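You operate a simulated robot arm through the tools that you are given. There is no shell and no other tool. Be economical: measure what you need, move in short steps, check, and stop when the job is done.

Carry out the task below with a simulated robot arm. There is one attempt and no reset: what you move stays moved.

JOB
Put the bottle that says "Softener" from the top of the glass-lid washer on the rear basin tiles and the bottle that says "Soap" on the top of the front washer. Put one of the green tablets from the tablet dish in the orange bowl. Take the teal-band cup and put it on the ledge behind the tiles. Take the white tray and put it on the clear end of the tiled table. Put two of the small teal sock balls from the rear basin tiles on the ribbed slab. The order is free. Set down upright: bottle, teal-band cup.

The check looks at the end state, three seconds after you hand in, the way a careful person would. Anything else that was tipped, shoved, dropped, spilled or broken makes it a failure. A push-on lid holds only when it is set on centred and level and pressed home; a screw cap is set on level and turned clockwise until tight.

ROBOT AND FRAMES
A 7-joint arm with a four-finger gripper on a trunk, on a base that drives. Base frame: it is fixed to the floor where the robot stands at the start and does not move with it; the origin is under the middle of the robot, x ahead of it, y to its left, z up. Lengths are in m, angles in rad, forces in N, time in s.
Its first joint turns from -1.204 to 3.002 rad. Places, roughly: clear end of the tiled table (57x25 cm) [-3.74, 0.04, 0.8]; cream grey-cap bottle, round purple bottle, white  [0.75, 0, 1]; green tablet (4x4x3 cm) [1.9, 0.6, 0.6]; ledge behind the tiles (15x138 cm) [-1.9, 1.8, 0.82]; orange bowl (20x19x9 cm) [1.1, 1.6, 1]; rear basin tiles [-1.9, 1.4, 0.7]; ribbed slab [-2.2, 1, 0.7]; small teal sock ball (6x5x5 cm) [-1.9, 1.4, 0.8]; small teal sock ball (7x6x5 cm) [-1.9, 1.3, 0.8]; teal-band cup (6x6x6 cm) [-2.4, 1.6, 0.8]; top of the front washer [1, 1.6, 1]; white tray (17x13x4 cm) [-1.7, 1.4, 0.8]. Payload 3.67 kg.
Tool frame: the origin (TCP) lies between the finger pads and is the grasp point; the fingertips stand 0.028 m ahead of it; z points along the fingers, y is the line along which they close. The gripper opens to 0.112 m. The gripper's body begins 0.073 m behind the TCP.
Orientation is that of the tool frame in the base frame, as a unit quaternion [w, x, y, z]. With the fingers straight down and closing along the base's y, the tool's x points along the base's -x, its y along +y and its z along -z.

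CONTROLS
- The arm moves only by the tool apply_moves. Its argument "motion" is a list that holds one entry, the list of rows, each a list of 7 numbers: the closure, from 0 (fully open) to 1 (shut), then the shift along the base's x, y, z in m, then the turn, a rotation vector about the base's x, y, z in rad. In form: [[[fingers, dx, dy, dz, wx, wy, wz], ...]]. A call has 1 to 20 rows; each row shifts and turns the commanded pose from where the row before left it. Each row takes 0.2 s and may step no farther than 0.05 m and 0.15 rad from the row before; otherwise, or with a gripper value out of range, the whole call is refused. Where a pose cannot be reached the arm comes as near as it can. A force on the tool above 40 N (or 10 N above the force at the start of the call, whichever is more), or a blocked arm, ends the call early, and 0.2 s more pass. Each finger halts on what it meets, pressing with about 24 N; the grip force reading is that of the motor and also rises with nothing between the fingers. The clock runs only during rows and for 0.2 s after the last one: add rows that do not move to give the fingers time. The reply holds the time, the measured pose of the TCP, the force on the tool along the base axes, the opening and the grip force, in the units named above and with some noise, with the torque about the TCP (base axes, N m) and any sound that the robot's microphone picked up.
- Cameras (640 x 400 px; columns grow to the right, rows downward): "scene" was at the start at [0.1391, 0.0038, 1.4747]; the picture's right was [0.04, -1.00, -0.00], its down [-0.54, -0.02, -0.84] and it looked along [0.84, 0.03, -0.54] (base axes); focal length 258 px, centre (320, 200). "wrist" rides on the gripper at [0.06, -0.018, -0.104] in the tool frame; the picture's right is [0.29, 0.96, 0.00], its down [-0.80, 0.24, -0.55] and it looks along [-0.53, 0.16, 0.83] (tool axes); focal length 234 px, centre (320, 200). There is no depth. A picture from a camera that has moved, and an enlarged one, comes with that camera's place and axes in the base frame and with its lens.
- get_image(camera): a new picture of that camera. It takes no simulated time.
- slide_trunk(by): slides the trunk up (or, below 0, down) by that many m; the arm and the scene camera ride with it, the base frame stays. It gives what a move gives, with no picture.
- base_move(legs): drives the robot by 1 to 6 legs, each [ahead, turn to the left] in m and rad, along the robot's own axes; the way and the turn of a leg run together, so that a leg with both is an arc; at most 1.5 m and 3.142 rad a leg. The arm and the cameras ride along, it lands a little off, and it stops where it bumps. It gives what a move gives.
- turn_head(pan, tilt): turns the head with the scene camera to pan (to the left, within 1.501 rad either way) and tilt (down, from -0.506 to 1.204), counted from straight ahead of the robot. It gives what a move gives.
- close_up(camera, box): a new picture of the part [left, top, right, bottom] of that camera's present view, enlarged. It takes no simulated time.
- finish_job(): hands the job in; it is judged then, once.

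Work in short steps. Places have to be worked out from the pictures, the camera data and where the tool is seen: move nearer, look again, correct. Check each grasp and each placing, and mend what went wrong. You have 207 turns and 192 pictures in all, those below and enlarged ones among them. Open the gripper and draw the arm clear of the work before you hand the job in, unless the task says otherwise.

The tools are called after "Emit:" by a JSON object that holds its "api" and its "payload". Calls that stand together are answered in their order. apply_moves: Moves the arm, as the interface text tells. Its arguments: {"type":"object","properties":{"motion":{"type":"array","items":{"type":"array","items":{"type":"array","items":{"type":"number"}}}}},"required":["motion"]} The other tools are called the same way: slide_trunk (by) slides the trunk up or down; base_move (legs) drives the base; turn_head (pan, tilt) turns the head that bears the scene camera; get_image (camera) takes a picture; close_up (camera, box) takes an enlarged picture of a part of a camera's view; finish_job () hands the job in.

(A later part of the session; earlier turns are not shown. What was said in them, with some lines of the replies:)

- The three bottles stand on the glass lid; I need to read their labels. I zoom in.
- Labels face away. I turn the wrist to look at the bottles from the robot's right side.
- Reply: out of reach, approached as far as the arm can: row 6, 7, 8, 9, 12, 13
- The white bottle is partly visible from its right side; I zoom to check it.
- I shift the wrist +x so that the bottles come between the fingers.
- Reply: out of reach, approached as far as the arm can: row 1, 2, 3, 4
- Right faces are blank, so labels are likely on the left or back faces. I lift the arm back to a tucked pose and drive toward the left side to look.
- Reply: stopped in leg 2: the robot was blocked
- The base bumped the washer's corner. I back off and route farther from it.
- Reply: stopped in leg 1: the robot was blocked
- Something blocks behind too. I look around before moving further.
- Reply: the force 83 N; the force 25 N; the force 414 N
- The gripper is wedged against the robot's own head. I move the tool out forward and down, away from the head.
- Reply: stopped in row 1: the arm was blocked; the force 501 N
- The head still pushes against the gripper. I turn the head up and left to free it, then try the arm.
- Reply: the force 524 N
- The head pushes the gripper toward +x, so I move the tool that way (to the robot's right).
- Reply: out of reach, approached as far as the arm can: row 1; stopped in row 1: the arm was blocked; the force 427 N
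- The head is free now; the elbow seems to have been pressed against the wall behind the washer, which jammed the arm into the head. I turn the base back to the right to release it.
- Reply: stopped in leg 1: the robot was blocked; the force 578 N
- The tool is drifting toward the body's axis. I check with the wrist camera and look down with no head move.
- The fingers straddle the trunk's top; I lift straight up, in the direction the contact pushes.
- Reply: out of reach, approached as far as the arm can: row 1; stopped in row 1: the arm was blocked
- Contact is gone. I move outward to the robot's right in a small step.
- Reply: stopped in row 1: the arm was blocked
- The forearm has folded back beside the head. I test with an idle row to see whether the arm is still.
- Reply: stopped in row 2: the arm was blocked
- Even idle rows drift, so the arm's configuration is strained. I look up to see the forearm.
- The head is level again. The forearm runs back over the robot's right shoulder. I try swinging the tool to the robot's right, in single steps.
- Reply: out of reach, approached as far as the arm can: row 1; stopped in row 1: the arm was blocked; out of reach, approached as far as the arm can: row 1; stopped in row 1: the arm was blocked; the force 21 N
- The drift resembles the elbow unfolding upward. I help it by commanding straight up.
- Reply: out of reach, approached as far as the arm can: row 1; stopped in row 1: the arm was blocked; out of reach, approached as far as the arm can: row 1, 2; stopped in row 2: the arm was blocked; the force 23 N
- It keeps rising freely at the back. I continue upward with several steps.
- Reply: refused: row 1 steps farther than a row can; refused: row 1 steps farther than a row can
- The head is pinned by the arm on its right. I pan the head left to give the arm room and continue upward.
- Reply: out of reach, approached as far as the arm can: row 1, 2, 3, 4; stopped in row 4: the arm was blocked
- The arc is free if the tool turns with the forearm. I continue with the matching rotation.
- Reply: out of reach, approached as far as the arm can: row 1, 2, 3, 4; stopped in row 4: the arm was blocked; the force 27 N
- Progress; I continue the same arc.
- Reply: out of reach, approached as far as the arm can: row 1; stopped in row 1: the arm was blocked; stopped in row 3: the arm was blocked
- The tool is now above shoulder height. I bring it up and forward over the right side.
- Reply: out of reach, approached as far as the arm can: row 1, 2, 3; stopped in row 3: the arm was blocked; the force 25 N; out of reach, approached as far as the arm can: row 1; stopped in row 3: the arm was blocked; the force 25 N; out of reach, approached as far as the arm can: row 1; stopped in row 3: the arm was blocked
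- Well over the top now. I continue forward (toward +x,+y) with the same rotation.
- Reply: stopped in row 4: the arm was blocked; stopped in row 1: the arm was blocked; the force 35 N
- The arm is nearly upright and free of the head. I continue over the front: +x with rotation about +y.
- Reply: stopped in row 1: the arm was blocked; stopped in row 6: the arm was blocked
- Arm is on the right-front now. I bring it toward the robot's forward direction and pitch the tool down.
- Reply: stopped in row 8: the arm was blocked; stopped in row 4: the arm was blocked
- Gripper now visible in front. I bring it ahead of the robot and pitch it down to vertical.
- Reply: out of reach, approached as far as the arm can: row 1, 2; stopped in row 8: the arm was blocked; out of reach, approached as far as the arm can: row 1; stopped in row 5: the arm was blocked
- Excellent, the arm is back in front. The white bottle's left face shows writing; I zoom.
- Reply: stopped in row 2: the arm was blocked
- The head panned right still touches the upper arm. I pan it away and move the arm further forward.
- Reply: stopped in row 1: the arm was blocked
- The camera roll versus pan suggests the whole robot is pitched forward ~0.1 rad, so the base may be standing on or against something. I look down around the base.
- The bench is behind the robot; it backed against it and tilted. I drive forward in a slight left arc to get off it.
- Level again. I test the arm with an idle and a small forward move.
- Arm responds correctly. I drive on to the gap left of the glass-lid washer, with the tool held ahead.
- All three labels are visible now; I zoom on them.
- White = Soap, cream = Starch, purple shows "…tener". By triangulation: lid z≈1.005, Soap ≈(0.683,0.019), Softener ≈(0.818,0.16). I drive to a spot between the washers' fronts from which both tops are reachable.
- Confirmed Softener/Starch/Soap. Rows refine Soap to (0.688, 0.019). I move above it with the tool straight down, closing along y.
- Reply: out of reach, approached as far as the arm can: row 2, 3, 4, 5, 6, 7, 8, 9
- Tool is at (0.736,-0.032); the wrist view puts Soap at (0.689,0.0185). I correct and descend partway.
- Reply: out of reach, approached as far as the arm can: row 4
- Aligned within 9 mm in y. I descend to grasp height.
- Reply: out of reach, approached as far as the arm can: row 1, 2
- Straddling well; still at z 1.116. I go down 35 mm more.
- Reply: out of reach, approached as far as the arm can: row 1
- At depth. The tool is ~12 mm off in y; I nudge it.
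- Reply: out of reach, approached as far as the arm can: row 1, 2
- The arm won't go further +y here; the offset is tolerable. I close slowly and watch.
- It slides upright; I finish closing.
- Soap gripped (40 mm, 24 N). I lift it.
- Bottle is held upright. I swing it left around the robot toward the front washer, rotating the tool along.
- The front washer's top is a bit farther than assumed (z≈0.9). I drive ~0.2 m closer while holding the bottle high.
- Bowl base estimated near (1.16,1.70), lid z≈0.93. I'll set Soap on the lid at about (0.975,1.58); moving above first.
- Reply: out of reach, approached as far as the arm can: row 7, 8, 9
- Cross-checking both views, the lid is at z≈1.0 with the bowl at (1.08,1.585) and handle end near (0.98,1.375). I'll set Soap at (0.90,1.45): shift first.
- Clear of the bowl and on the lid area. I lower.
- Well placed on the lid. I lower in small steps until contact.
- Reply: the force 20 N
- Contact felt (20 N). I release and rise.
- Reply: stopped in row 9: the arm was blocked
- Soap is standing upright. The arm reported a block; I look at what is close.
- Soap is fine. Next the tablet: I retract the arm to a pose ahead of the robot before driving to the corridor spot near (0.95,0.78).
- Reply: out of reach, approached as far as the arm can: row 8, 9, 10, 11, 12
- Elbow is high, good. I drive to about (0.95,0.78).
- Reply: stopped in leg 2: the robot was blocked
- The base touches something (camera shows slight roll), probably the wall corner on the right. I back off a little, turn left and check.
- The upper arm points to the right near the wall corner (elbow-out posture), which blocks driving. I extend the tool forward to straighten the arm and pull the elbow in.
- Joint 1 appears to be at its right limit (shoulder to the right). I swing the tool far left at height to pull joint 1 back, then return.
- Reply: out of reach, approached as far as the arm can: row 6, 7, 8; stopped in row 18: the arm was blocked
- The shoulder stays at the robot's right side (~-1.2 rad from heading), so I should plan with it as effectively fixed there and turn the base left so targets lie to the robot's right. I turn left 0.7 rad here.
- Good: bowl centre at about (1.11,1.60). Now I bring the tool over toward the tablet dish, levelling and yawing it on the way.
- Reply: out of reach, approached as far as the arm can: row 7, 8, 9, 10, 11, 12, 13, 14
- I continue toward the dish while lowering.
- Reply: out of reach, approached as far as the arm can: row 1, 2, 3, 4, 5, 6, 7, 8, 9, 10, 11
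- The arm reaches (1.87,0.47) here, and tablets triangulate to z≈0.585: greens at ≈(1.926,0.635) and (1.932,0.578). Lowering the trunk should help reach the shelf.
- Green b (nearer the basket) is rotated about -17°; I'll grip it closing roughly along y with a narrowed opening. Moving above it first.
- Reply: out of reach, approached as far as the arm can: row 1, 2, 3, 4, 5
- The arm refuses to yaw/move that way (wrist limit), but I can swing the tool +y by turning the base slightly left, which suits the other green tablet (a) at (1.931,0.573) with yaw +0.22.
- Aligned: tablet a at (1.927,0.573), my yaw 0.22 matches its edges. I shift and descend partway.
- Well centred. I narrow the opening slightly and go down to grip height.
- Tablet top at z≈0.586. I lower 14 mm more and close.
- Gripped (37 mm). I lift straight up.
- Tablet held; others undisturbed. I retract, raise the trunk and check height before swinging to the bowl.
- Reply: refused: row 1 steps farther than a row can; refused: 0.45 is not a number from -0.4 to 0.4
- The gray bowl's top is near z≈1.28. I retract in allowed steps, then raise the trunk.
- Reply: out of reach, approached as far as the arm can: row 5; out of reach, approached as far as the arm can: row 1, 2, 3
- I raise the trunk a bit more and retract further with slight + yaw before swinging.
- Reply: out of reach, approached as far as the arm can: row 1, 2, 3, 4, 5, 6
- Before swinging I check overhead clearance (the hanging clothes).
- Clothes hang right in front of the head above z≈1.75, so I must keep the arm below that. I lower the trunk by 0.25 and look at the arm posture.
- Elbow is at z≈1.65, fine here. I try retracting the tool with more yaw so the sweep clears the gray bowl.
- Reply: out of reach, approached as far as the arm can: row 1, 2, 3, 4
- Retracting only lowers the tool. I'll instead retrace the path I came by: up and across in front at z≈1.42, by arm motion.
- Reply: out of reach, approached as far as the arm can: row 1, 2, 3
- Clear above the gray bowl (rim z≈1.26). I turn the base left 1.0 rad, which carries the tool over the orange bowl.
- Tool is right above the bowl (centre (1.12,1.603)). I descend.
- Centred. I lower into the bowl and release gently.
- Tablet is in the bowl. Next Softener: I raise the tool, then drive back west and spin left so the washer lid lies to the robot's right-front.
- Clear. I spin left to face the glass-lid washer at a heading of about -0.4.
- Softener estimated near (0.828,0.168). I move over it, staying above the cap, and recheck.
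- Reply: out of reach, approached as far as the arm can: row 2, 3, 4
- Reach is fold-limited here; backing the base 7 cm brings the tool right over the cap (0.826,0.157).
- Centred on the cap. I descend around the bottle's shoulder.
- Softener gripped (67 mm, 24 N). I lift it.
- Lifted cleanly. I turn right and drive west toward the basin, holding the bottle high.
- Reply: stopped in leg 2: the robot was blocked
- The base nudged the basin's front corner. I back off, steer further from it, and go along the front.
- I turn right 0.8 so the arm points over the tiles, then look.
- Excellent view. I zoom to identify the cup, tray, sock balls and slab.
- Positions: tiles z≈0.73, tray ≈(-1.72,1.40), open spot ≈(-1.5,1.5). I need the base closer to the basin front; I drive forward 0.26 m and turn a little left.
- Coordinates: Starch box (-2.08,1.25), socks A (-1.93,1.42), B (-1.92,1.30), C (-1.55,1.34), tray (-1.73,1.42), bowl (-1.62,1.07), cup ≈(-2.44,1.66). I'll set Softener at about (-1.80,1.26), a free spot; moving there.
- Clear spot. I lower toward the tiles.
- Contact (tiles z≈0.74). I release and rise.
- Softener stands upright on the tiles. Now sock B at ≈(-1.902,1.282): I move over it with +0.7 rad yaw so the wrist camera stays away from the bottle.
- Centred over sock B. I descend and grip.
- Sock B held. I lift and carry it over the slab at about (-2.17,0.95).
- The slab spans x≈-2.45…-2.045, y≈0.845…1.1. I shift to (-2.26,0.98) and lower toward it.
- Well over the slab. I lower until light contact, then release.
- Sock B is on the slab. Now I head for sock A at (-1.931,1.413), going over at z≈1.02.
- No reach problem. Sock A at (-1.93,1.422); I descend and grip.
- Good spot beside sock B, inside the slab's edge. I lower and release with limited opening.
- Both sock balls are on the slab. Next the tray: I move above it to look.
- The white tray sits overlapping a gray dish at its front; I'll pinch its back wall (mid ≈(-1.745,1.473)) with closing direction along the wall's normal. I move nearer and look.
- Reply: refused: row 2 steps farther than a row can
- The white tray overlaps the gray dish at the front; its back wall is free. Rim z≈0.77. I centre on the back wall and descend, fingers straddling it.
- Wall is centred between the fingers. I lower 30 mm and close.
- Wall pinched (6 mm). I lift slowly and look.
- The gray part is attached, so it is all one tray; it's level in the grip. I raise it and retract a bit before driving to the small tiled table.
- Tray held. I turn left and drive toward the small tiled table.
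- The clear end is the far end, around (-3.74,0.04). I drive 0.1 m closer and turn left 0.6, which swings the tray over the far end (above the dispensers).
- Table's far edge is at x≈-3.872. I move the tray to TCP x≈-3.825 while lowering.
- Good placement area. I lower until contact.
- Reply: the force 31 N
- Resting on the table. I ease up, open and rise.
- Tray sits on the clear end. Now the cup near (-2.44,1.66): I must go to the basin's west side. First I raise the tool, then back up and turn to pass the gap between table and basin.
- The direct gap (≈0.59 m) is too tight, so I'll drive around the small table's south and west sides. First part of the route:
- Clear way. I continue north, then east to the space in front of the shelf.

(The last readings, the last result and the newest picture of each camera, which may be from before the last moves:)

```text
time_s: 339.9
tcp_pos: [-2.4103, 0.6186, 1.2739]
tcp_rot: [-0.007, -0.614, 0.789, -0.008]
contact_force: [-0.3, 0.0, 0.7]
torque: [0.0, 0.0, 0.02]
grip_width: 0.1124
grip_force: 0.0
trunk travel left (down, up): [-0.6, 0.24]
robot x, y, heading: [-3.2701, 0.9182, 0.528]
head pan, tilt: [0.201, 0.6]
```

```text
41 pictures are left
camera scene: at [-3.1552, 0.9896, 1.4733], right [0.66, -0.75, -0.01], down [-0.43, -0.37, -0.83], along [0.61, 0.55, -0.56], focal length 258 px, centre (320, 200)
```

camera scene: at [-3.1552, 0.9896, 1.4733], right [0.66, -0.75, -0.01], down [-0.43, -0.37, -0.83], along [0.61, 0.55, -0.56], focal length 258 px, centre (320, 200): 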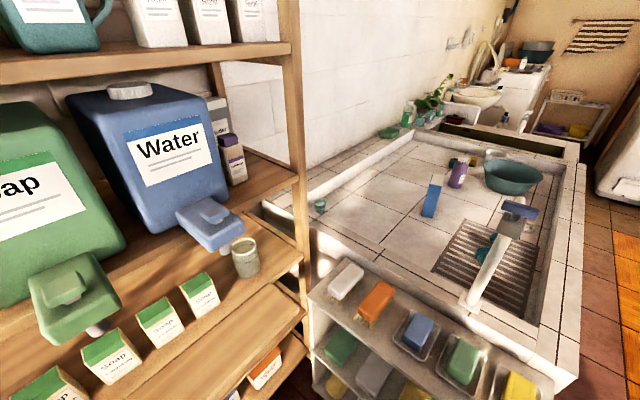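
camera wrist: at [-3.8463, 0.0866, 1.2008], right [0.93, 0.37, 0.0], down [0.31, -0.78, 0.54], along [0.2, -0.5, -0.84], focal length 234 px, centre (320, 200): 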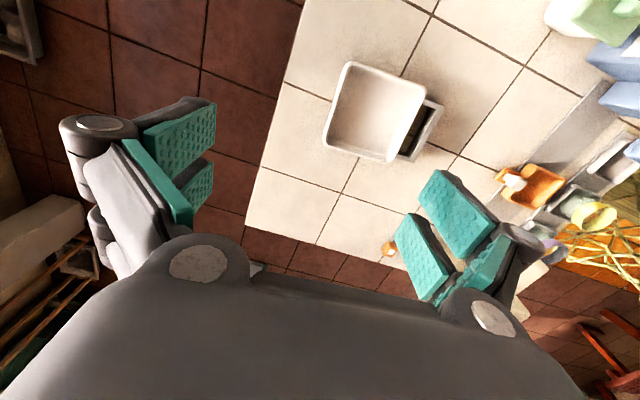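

Cup confirmed at ≈(-2.42,1.65). I go 0.1 m forward and turn left 0.67 so the arm reaches past the shelf post.

Emit:
{"api": "base_move", "payload": {"legs": [[0.1, 0], [0, 0.67]]}}

Emit:
{"api": "turn_head", "payload": {"pan": -0.5, "tilt": 0.6}}

Emit:
{"api": "get_image", "payload": {"camera": "scene"}}

Emit:
{"api": "get_image", "payload": {"camera": "wrist"}}

```text
time_s: 342.8
tcp_pos: [-2.3122, 1.2582, 1.2683]
tcp_rot: [0.006, 0.837, -0.546, 0.005]
contact_force: [-0.9, 0.5, -1.3]
torque: [-0.07, -0.01, -0.02]
grip_width: 0.1121
grip_force: 0.0
trunk travel left (down, up): [-0.6, 0.24]
robot x, y, heading: [-3.181, 0.964, 1.186]
head pan, tilt: [0.201, 0.6]
```

```text
time_s: 343.9
tcp_pos: [-2.3373, 1.2679, 1.2822]
tcp_rot: [0.004, 0.837, -0.547, 0.015]
contact_force: [0.5, 0.8, 0.2]
torque: [0.05, 0.03, 0.02]
grip_width: 0.112
grip_force: 0.1
trunk travel left (down, up): [-0.6, 0.24]
robot x, y, heading: [-3.1811, 0.965, 1.185]
head pan, tilt: [-0.499, 0.6]
```

```text
40 pictures are left
camera scene: at [-3.0963, 1.0687, 1.4724], right [0.64, -0.77, 0.0], down [-0.43, -0.36, -0.83], along [0.64, 0.53, -0.56], focal length 258 px, centre (320, 200)
```

scene: 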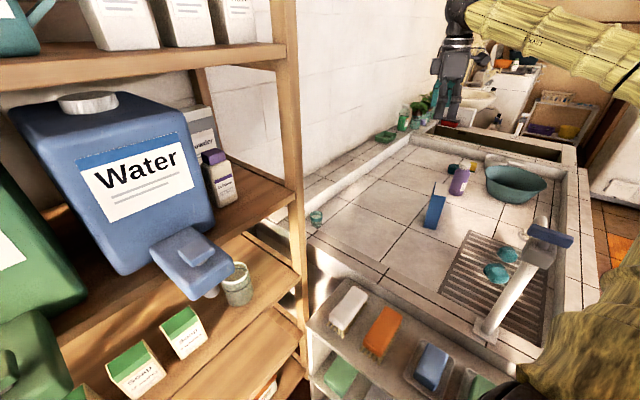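

```text
39 pictures are left
camera wrist: at [-2.2994, 1.2214, 1.3889], right [-0.76, -0.65, 0.0], down [-0.55, 0.65, 0.53], along [-0.34, 0.4, -0.85], focal length 234 px, centre (320, 200)
```

wrist: 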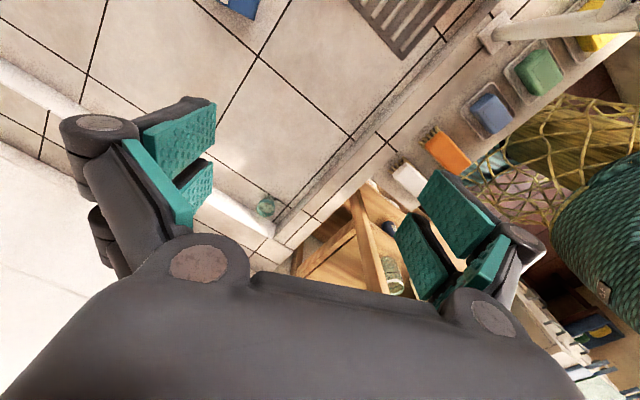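

Cup at ≈(-2.428,1.64). I move above it for a closer look.

Emit:
{"api": "apply_moves", "payload": {"motion": [[[0, -0.012, 0.04, -0.02, 0, 0, 0], [0, -0.012, 0.04, -0.02, 0, 0, 0], [0, -0.012, 0.04, -0.02, 0, 0, 0], [0, -0.012, 0.04, -0.02, 0, 0, 0], [0, -0.012, 0.04, -0.02, 0, 0, 0], [0, -0.012, 0.04, -0.025, 0, 0, 0], [0, -0.012, 0.04, -0.025, 0, 0, 0], [0, -0.007, 0.04, -0.025, 0, 0, 0], [0, 0, 0.03, -0.03, 0, 0, 0], [0, 0, 0, 0, 0, 0, 0]]]}}

Emit:
{"api": "get_image", "payload": {"camera": "wrist"}}

Emit:
{"api": "get_image", "payload": {"camera": "scene"}}

```text
time_s: 346.1
tcp_pos: [-2.4215, 1.6112, 1.0737]
tcp_rot: [0.004, 0.837, -0.547, 0.01]
contact_force: [0.2, -0.4, 0.5]
torque: [0.0, -0.06, 0.01]
grip_width: 0.112
grip_force: 0.0
trunk travel left (down, up): [-0.6, 0.24]
robot x, y, heading: [-3.1799, 0.9621, 1.191]
head pan, tilt: [-0.499, 0.6]
```

```text
38 pictures are left
camera wrist: at [-2.382, 1.5647, 1.1802], right [-0.76, -0.65, 0.0], down [-0.55, 0.64, 0.53], along [-0.35, 0.41, -0.84], focal length 234 px, centre (320, 200)
```

wrist: 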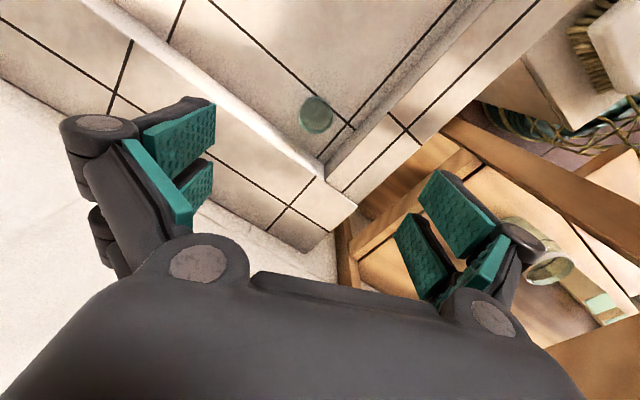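

```text
37 pictures are left
camera scene: at [-3.0962, 1.067, 1.4727], right [0.64, -0.77, 0.0], down [-0.44, -0.36, -0.83], along [0.64, 0.53, -0.56], focal length 258 px, centre (320, 200)
```

scene: 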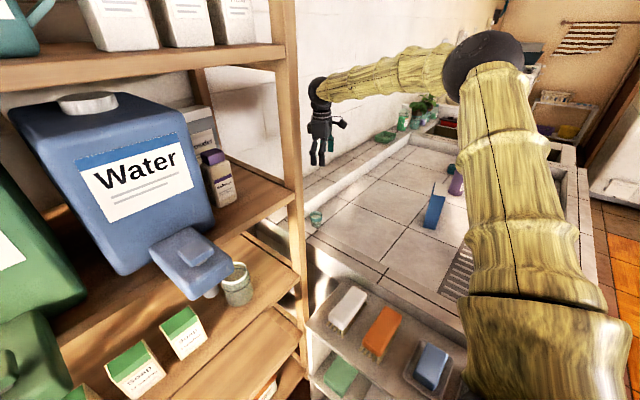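

Cup rim centre at (-2.432,1.634), with ~5 cm space to the borders. I align and descend partway.

Emit:
{"api": "apply_moves", "payload": {"motion": [[[0.2, -0.005, 0.012, -0.04, 0, 0, 0], [0.2, -0.005, 0.011, -0.04, 0, 0, 0], [0.2, 0, 0, -0.045, 0, 0, 0], [0.2, 0, 0, -0.045, 0, 0, 0], [0.2, 0, 0, 0, 0, 0, 0]]]}}

Emit:
{"api": "get_image", "payload": {"camera": "wrist"}}

```text
time_s: 347.3
tcp_pos: [-2.4296, 1.6347, 0.9049]
tcp_rot: [0.004, 0.838, -0.546, 0.011]
contact_force: [0.5, 0.1, 0.8]
torque: [0.01, 0.02, 0.01]
grip_width: 0.0896
grip_force: 0.2
trunk travel left (down, up): [-0.6, 0.24]
robot x, y, heading: [-3.1814, 0.9664, 1.188]
head pan, tilt: [-0.499, 0.6]
```

```text
36 pictures are left
camera wrist: at [-2.3916, 1.5886, 1.0108], right [-0.76, -0.65, 0.0], down [-0.55, 0.64, 0.53], along [-0.35, 0.41, -0.85], focal length 234 px, centre (320, 200)
```

wrist: 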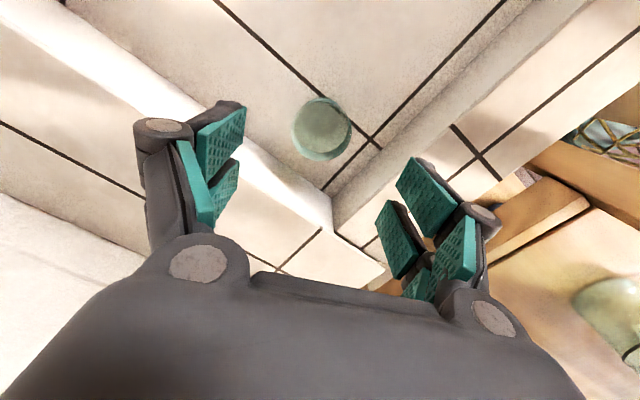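

Aligned within 4 mm. I descend to grip height and close gently.

Emit:
{"api": "apply_moves", "payload": {"motion": [[[0.2, -0.001, -0.003, -0.04, 0, 0, 0], [0.2, 0, 0, -0.04, 0, 0, 0], [0.2, 0, 0, -0.025, 0, 0, 0], [0.2, 0, 0, -0.013, 0, 0, 0], [0.2, 0, 0, 0, 0, 0, 0]]]}}

Emit:
{"api": "get_image", "payload": {"camera": "wrist"}}

```text
time_s: 348.5
tcp_pos: [-2.431, 1.6334, 0.7832]
tcp_rot: [0.004, 0.837, -0.548, 0.011]
contact_force: [-0.4, -0.4, -0.2]
torque: [-0.04, 0.02, -0.01]
grip_width: 0.0895
grip_force: 0.1
trunk travel left (down, up): [-0.6, 0.24]
robot x, y, heading: [-3.1842, 0.9639, 1.192]
head pan, tilt: [-0.499, 0.6]
```

```text
35 pictures are left
camera wrist: at [-2.3924, 1.5879, 0.8903], right [-0.76, -0.65, 0.0], down [-0.55, 0.64, 0.53], along [-0.35, 0.41, -0.85], focal length 234 px, centre (320, 200)
```

wrist: 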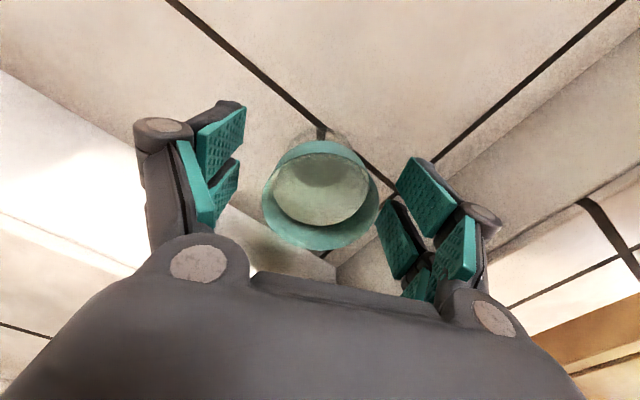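

Cup is upright, open at top, between the fingers. I close.

Emit:
{"api": "apply_moves", "payload": {"motion": [[[0.3, 0, 0, 0, 0, 0, 0], [0.4, 0, 0, 0, 0, 0, 0], [0.5, 0, 0, 0, 0, 0, 0], [0.6, 0, 0, 0, 0, 0, 0], [0.6, 0, 0, 0, 0, 0, 0]]]}}

Emit:
{"api": "apply_moves", "payload": {"motion": [[[0.6, 0, 0, 0.02, 0, 0, 0], [0.6, 0, 0, 0.04, 0, 0, 0], [0.6, 0, 0, 0.04, 0, 0, 0], [0.6, 0, 0, 0.04, 0, 0, 0], [0.6, 0, 0, 0, 0, 0, 0]]]}}

Emit:
{"api": "get_image", "payload": {"camera": "wrist"}}

```text
time_s: 349.7
tcp_pos: [-2.432, 1.6346, 0.7827]
tcp_rot: [0.004, 0.837, -0.547, 0.011]
contact_force: [-0.2, -0.1, -0.4]
torque: [-0.02, 0.01, 0.01]
grip_width: 0.0485
grip_force: 24.3
trunk travel left (down, up): [-0.6, 0.24]
robot x, y, heading: [-3.1778, 0.9649, 1.193]
head pan, tilt: [-0.499, 0.6]
```

```text
time_s: 350.9
tcp_pos: [-2.4286, 1.6333, 0.9198]
tcp_rot: [0.005, 0.837, -0.547, 0.01]
contact_force: [0.2, -0.8, -0.5]
torque: [-0.04, -0.01, -0.02]
grip_width: 0.048
grip_force: 24.5
trunk travel left (down, up): [-0.6, 0.24]
robot x, y, heading: [-3.1838, 0.9644, 1.188]
head pan, tilt: [-0.499, 0.6]
```

```text
34 pictures are left
camera wrist: at [-2.3888, 1.5882, 1.0269], right [-0.76, -0.65, 0.0], down [-0.55, 0.64, 0.53], along [-0.35, 0.41, -0.85], focal length 234 px, centre (320, 200)
```

wrist: 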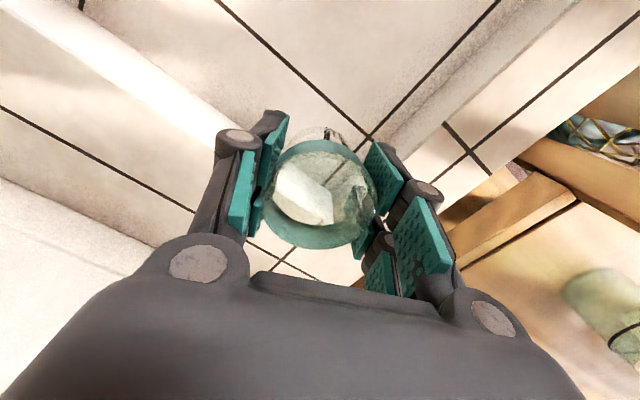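

Cup held. The ledge spans y≈1.70–1.87 at z≈0.82; I carry the cup to (-2.42,1.785).

Emit:
{"api": "apply_moves", "payload": {"motion": [[[0.6, 0.002, 0.03, 0.005, 0, 0, 0], [0.6, 0.002, 0.03, 0.005, 0, 0, 0], [0.6, 0.002, 0.03, 0, 0, 0, 0], [0.6, 0.002, 0.03, 0, 0, 0, 0], [0.6, 0.002, 0.03, 0, 0, 0, 0], [0.6, 0, 0, 0, 0, 0, 0]]]}}

Emit:
{"api": "get_image", "payload": {"camera": "wrist"}}

Emit:
{"api": "get_image", "payload": {"camera": "scene"}}

```text
time_s: 352.3
tcp_pos: [-2.4186, 1.7839, 0.9336]
tcp_rot: [0.004, 0.837, -0.547, 0.011]
contact_force: [0.6, -0.6, 0.3]
torque: [0.01, 0.0, -0.02]
grip_width: 0.0483
grip_force: 23.8
trunk travel left (down, up): [-0.6, 0.24]
robot x, y, heading: [-3.1833, 0.9643, 1.187]
head pan, tilt: [-0.499, 0.6]
```

```text
33 pictures are left
camera wrist: at [-2.3798, 1.7372, 1.0405], right [-0.76, -0.65, 0.0], down [-0.55, 0.64, 0.54], along [-0.35, 0.41, -0.84], focal length 234 px, centre (320, 200)
```

wrist: 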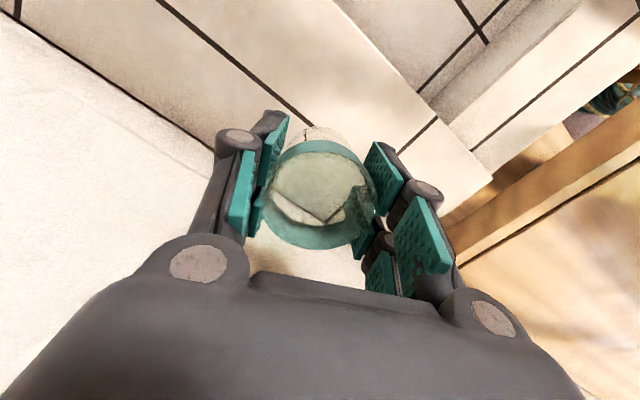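

```text
32 pictures are left
camera scene: at [-3.0943, 1.0665, 1.4726], right [0.64, -0.77, 0.0], down [-0.44, -0.36, -0.83], along [0.64, 0.53, -0.56], focal length 258 px, centre (320, 200)
```

scene: 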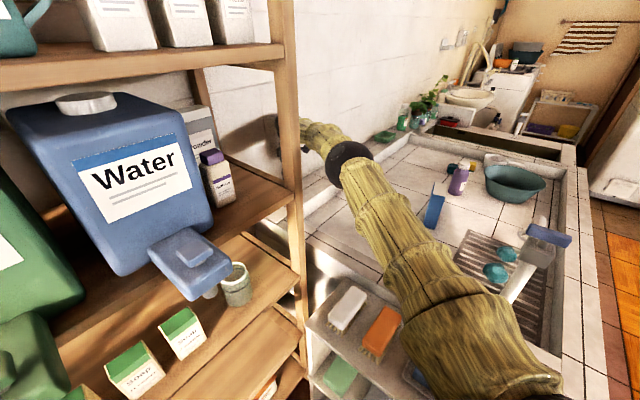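

Over the ledge centre. I lower until contact.

Emit:
{"api": "apply_moves", "payload": {"motion": [[[0.6, 0, 0.003, -0.03, 0, 0, 0], [0.6, 0, 0, -0.02, 0, 0, 0], [0.6, 0, 0, -0.01, 0, 0, 0], [0.6, 0, 0, -0.005, 0, 0, 0], [0.6, 0, 0, -0.004, 0, 0, 0], [0.6, 0, 0, 0, 0, 0, 0]]]}}

```text
time_s: 353.7
tcp_pos: [-2.4205, 1.7877, 0.8638]
tcp_rot: [0.004, 0.837, -0.547, 0.012]
contact_force: [-0.3, -0.6, 0.6]
torque: [0.02, 0.0, 0.04]
grip_width: 0.048
grip_force: 23.8
trunk travel left (down, up): [-0.6, 0.24]
robot x, y, heading: [-3.1826, 0.9628, 1.188]
head pan, tilt: [-0.499, 0.6]
```

Emit:
{"api": "apply_moves", "payload": {"motion": [[[0.6, 0, 0, -0.003, 0, 0, 0], [0.6, 0, 0, -0.003, 0, 0, 0], [0.6, 0, 0, 0, 0, 0, 0]]]}}

Emit:
{"api": "get_image", "payload": {"camera": "wrist"}}

```text
time_s: 354.5
tcp_pos: [-2.4208, 1.7869, 0.8607]
tcp_rot: [0.003, 0.837, -0.548, 0.012]
contact_force: [1.3, 4.9, 15.3]
torque: [0.06, 0.04, 0.01]
grip_width: 0.0482
grip_force: 23.5
trunk travel left (down, up): [-0.6, 0.24]
robot x, y, heading: [-3.1812, 0.963, 1.19]
head pan, tilt: [-0.499, 0.6]
```

```text
31 pictures are left
camera wrist: at [-2.3823, 1.7402, 0.967], right [-0.76, -0.65, 0.0], down [-0.55, 0.64, 0.53], along [-0.35, 0.41, -0.85], focal length 234 px, centre (320, 200)
```

wrist: 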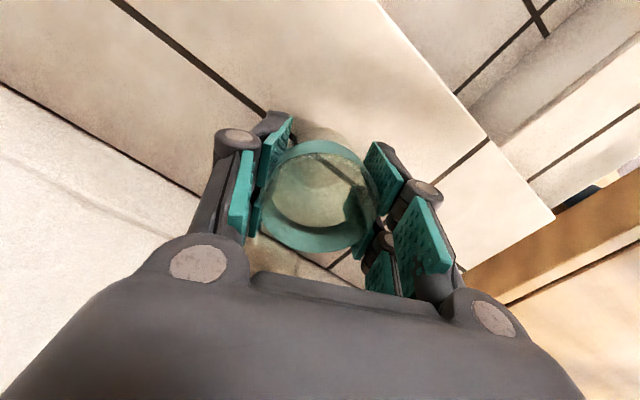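

Contact (15 N). I release and rise straight up.

Emit:
{"api": "apply_moves", "payload": {"motion": [[[0.55, 0, 0, 0.001, 0, 0, 0], [0.4, 0, 0, 0, 0, 0, 0], [0.25, 0, 0, 0, 0, 0, 0], [0.2, 0, 0, 0, 0, 0, 0], [0.2, 0, 0, 0.03, 0, 0, 0], [0.2, 0, 0, 0.04, 0, 0, 0], [0.2, 0, 0, 0.04, 0, 0, 0], [0.2, 0, 0, 0.04, 0, 0, 0], [0.2, 0, 0, 0, 0, 0, 0]]]}}

Emit:
{"api": "get_image", "payload": {"camera": "wrist"}}

```text
time_s: 356.5
tcp_pos: [-2.4207, 1.7875, 1.0078]
tcp_rot: [0.005, 0.836, -0.548, 0.01]
contact_force: [0.5, 0.5, 0.3]
torque: [0.0, -0.01, 0.0]
grip_width: 0.0896
grip_force: 0.1
trunk travel left (down, up): [-0.6, 0.24]
robot x, y, heading: [-3.1811, 0.9627, 1.194]
head pan, tilt: [-0.499, 0.6]
```

```text
30 pictures are left
camera wrist: at [-2.3808, 1.7417, 1.1148], right [-0.76, -0.65, 0.0], down [-0.55, 0.65, 0.53], along [-0.35, 0.41, -0.85], focal length 234 px, centre (320, 200)
```

wrist: 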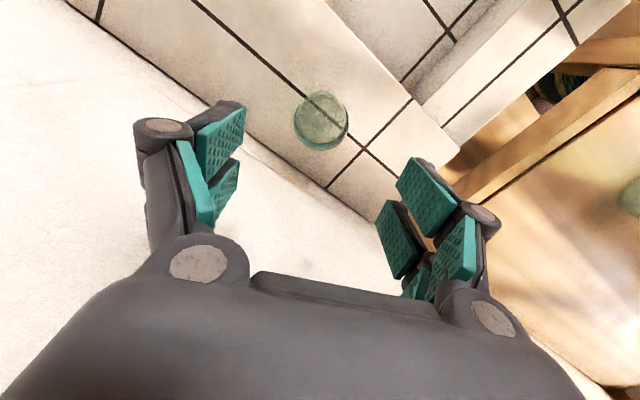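

The cup stands on the ledge. I draw the arm back and up, then check the whole scene.

Emit:
{"api": "apply_moves", "payload": {"motion": [[[0, 0.01, -0.03, 0.03, 0, 0, 0], [0, 0.01, -0.04, 0.025, 0, 0, 0], [0, 0.01, -0.04, 0.025, 0, 0, 0], [0, 0.01, -0.04, 0.025, 0, 0, 0], [0, 0.01, -0.04, 0.025, 0, 0, 0], [0, 0.01, -0.04, 0.025, 0, 0, 0], [0, 0.01, -0.04, 0.025, 0, 0, 0], [0, 0.01, -0.04, 0.025, 0, 0, 0], [0, 0.01, -0.04, 0.0, 0, 0, 0], [0, 0, 0, 0, 0, 0, 0]]]}}

Emit:
{"api": "base_move", "payload": {"legs": [[0, -0.6]]}}

Emit:
{"api": "turn_head", "payload": {"pan": 0.1, "tilt": 0.4}}

Emit:
{"api": "get_image", "payload": {"camera": "scene"}}

Emit:
{"api": "close_up", "payload": {"camera": "scene", "box": [300, 130, 600, 320]}}

```text
time_s: 358.7
tcp_pos: [-2.3293, 1.4371, 1.2112]
tcp_rot: [0.004, 0.837, -0.547, 0.011]
contact_force: [0.4, 0.3, -0.8]
torque: [0.0, -0.01, -0.03]
grip_width: 0.1119
grip_force: 0.0
trunk travel left (down, up): [-0.6, 0.24]
robot x, y, heading: [-3.1812, 0.9635, 1.191]
head pan, tilt: [-0.499, 0.6]
```

```text
time_s: 360.7
tcp_pos: [-2.2149, 0.8778, 1.2155]
tcp_rot: [-0.008, -0.638, 0.77, -0.011]
contact_force: [-0.6, 0.5, 0.2]
torque: [0.01, 0.02, 0.04]
grip_width: 0.1119
grip_force: 0.0
trunk travel left (down, up): [-0.6, 0.24]
robot x, y, heading: [-3.182, 0.9631, 0.59]
head pan, tilt: [-0.499, 0.6]
```

```text
time_s: 361.7
tcp_pos: [-2.2175, 0.8839, 1.217]
tcp_rot: [-0.008, -0.639, 0.769, -0.013]
contact_force: [0.4, 0.9, -0.3]
torque: [-0.04, 0.02, 0.01]
grip_width: 0.112
grip_force: 0.1
trunk travel left (down, up): [-0.6, 0.24]
robot x, y, heading: [-3.1824, 0.9664, 0.592]
head pan, tilt: [0.099, 0.4]
```

```text
29 pictures are left
camera scene: at [-3.07, 1.0532, 1.4907], right [0.64, -0.77, 0.0], down [-0.3, -0.25, -0.92], along [0.71, 0.58, -0.39], focal length 258 px, centre (320, 200)
```

scene: 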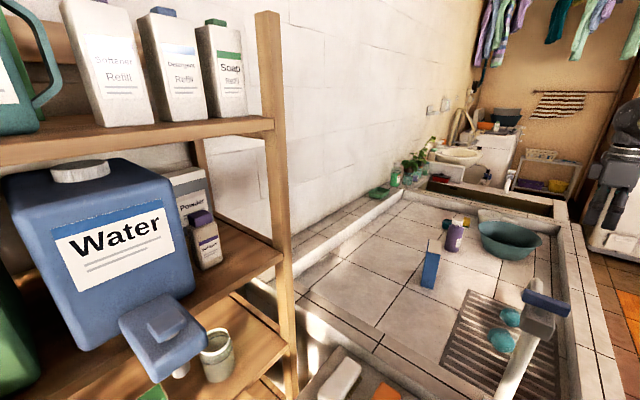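

```text
2.11 times, centred on (450, 225) of scene
camera zoom: at [-3.07, 1.0532, 1.4907], right [0.64, -0.77, 0.0], down [-0.3, -0.25, -0.92], along [0.71, 0.58, -0.39], focal length 543 px, centre (46, 147)
```

zoom: 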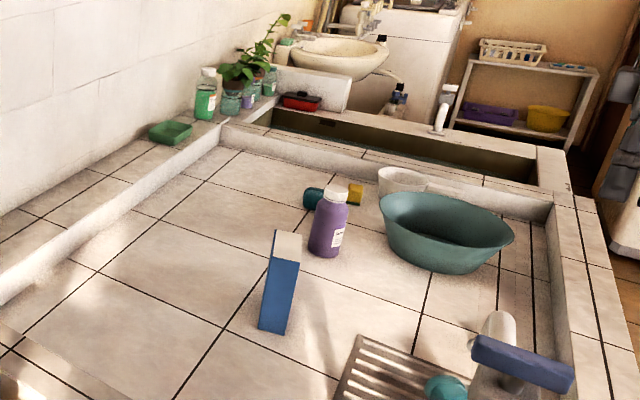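

Softener upright, sock balls on the slab. I zoom on the washers far away to verify Soap and the bowl.

Emit:
{"api": "close_up", "payload": {"camera": "scene", "box": [450, 80, 610, 200]}}

Emit:
{"api": "turn_head", "payload": {"pan": 0.25, "tilt": 0.5}}

Emit:
{"api": "get_image", "payload": {"camera": "wrist"}}

```text
3.33 times, centred on (530, 140) of scene
camera zoom: at [-3.07, 1.0532, 1.4907], right [0.64, -0.77, 0.0], down [-0.3, -0.25, -0.92], along [0.71, 0.58, -0.39], focal length 860 px, centre (-380, 400)
```

zoom: 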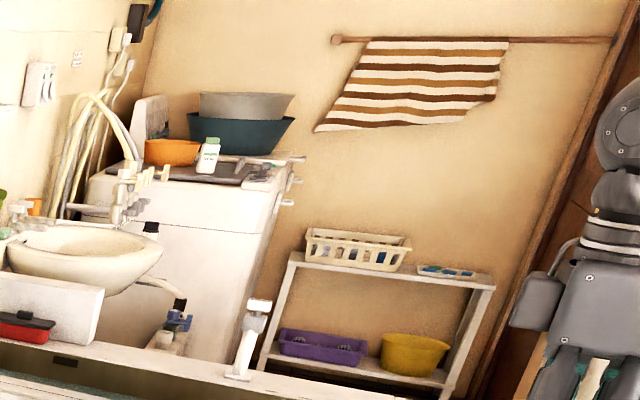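

```text
time_s: 362.4
tcp_pos: [-2.2162, 0.8809, 1.2168]
tcp_rot: [-0.007, -0.639, 0.769, -0.012]
contact_force: [0.2, -0.1, 0.2]
torque: [0.03, 0.0, -0.02]
grip_width: 0.1122
grip_force: 0.0
trunk travel left (down, up): [-0.6, 0.24]
robot x, y, heading: [-3.1839, 0.9658, 0.593]
head pan, tilt: [0.25, 0.499]
```

```text
26 pictures are left
camera wrist: at [-2.21, 0.8207, 1.3241], right [-0.99, -0.11, 0.0], down [-0.09, 0.84, 0.53], along [-0.06, 0.53, -0.85], focal length 234 px, centre (320, 200)
```

wrist: 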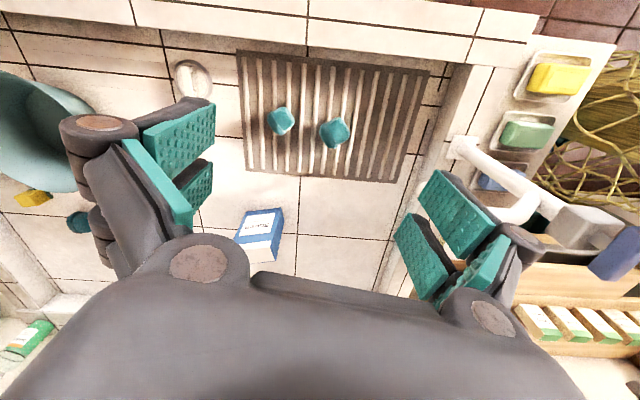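

All targets look right. One last look toward the red table to see whether my early bump upset anything.

Emit:
{"api": "turn_head", "payload": {"pan": -0.9, "tilt": 0.3}}

Emit:
{"api": "get_image", "payload": {"camera": "scene"}}

```text
time_s: 363.8
tcp_pos: [-2.2152, 0.8815, 1.2149]
tcp_rot: [-0.008, -0.638, 0.77, -0.012]
contact_force: [0.9, 0.4, 0.3]
torque: [-0.02, 0.0, -0.02]
grip_width: 0.1121
grip_force: 0.1
trunk travel left (down, up): [-0.6, 0.24]
robot x, y, heading: [-3.1821, 0.9644, 0.589]
head pan, tilt: [-0.901, 0.3]
```

```text
25 pictures are left
camera scene: at [-3.0512, 0.9639, 1.4999], right [-0.31, -0.95, 0.0], down [-0.28, 0.09, -0.95], along [0.91, -0.29, -0.3], focal length 258 px, centre (320, 200)
```

scene: 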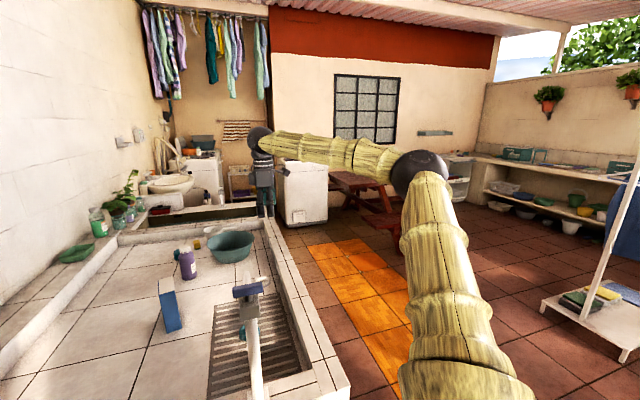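

The view shows nothing fallen or out of place, the gripper is open and empty, and the arm is clear of the work. I hand the job in.

Emit:
{"api": "finish_job", "payload": {}}

```text
The job is handed in.
```

I finished all six placements and handed the job in; the last pictures showed everything where the job asks:

- **Softener:** upright on the rear basin tiles.
- **Soap:** upright on top of the front washer.
- **Green tablet:** one in the orange bowl.
- **Teal-band cup:** upright on the ledge behind the tiles.
- **White tray:** on the clear end of the tiled table.
- **Sock balls:** two small teal ones on the ribbed slab.

Early on the arm jammed against the robot's own head, and the base pushed against what looked like the bench near the glass-lid washer. The base later touched a basin corner too. I saw nothing knocked over in the final views, but they did not show everything near the bench up close.
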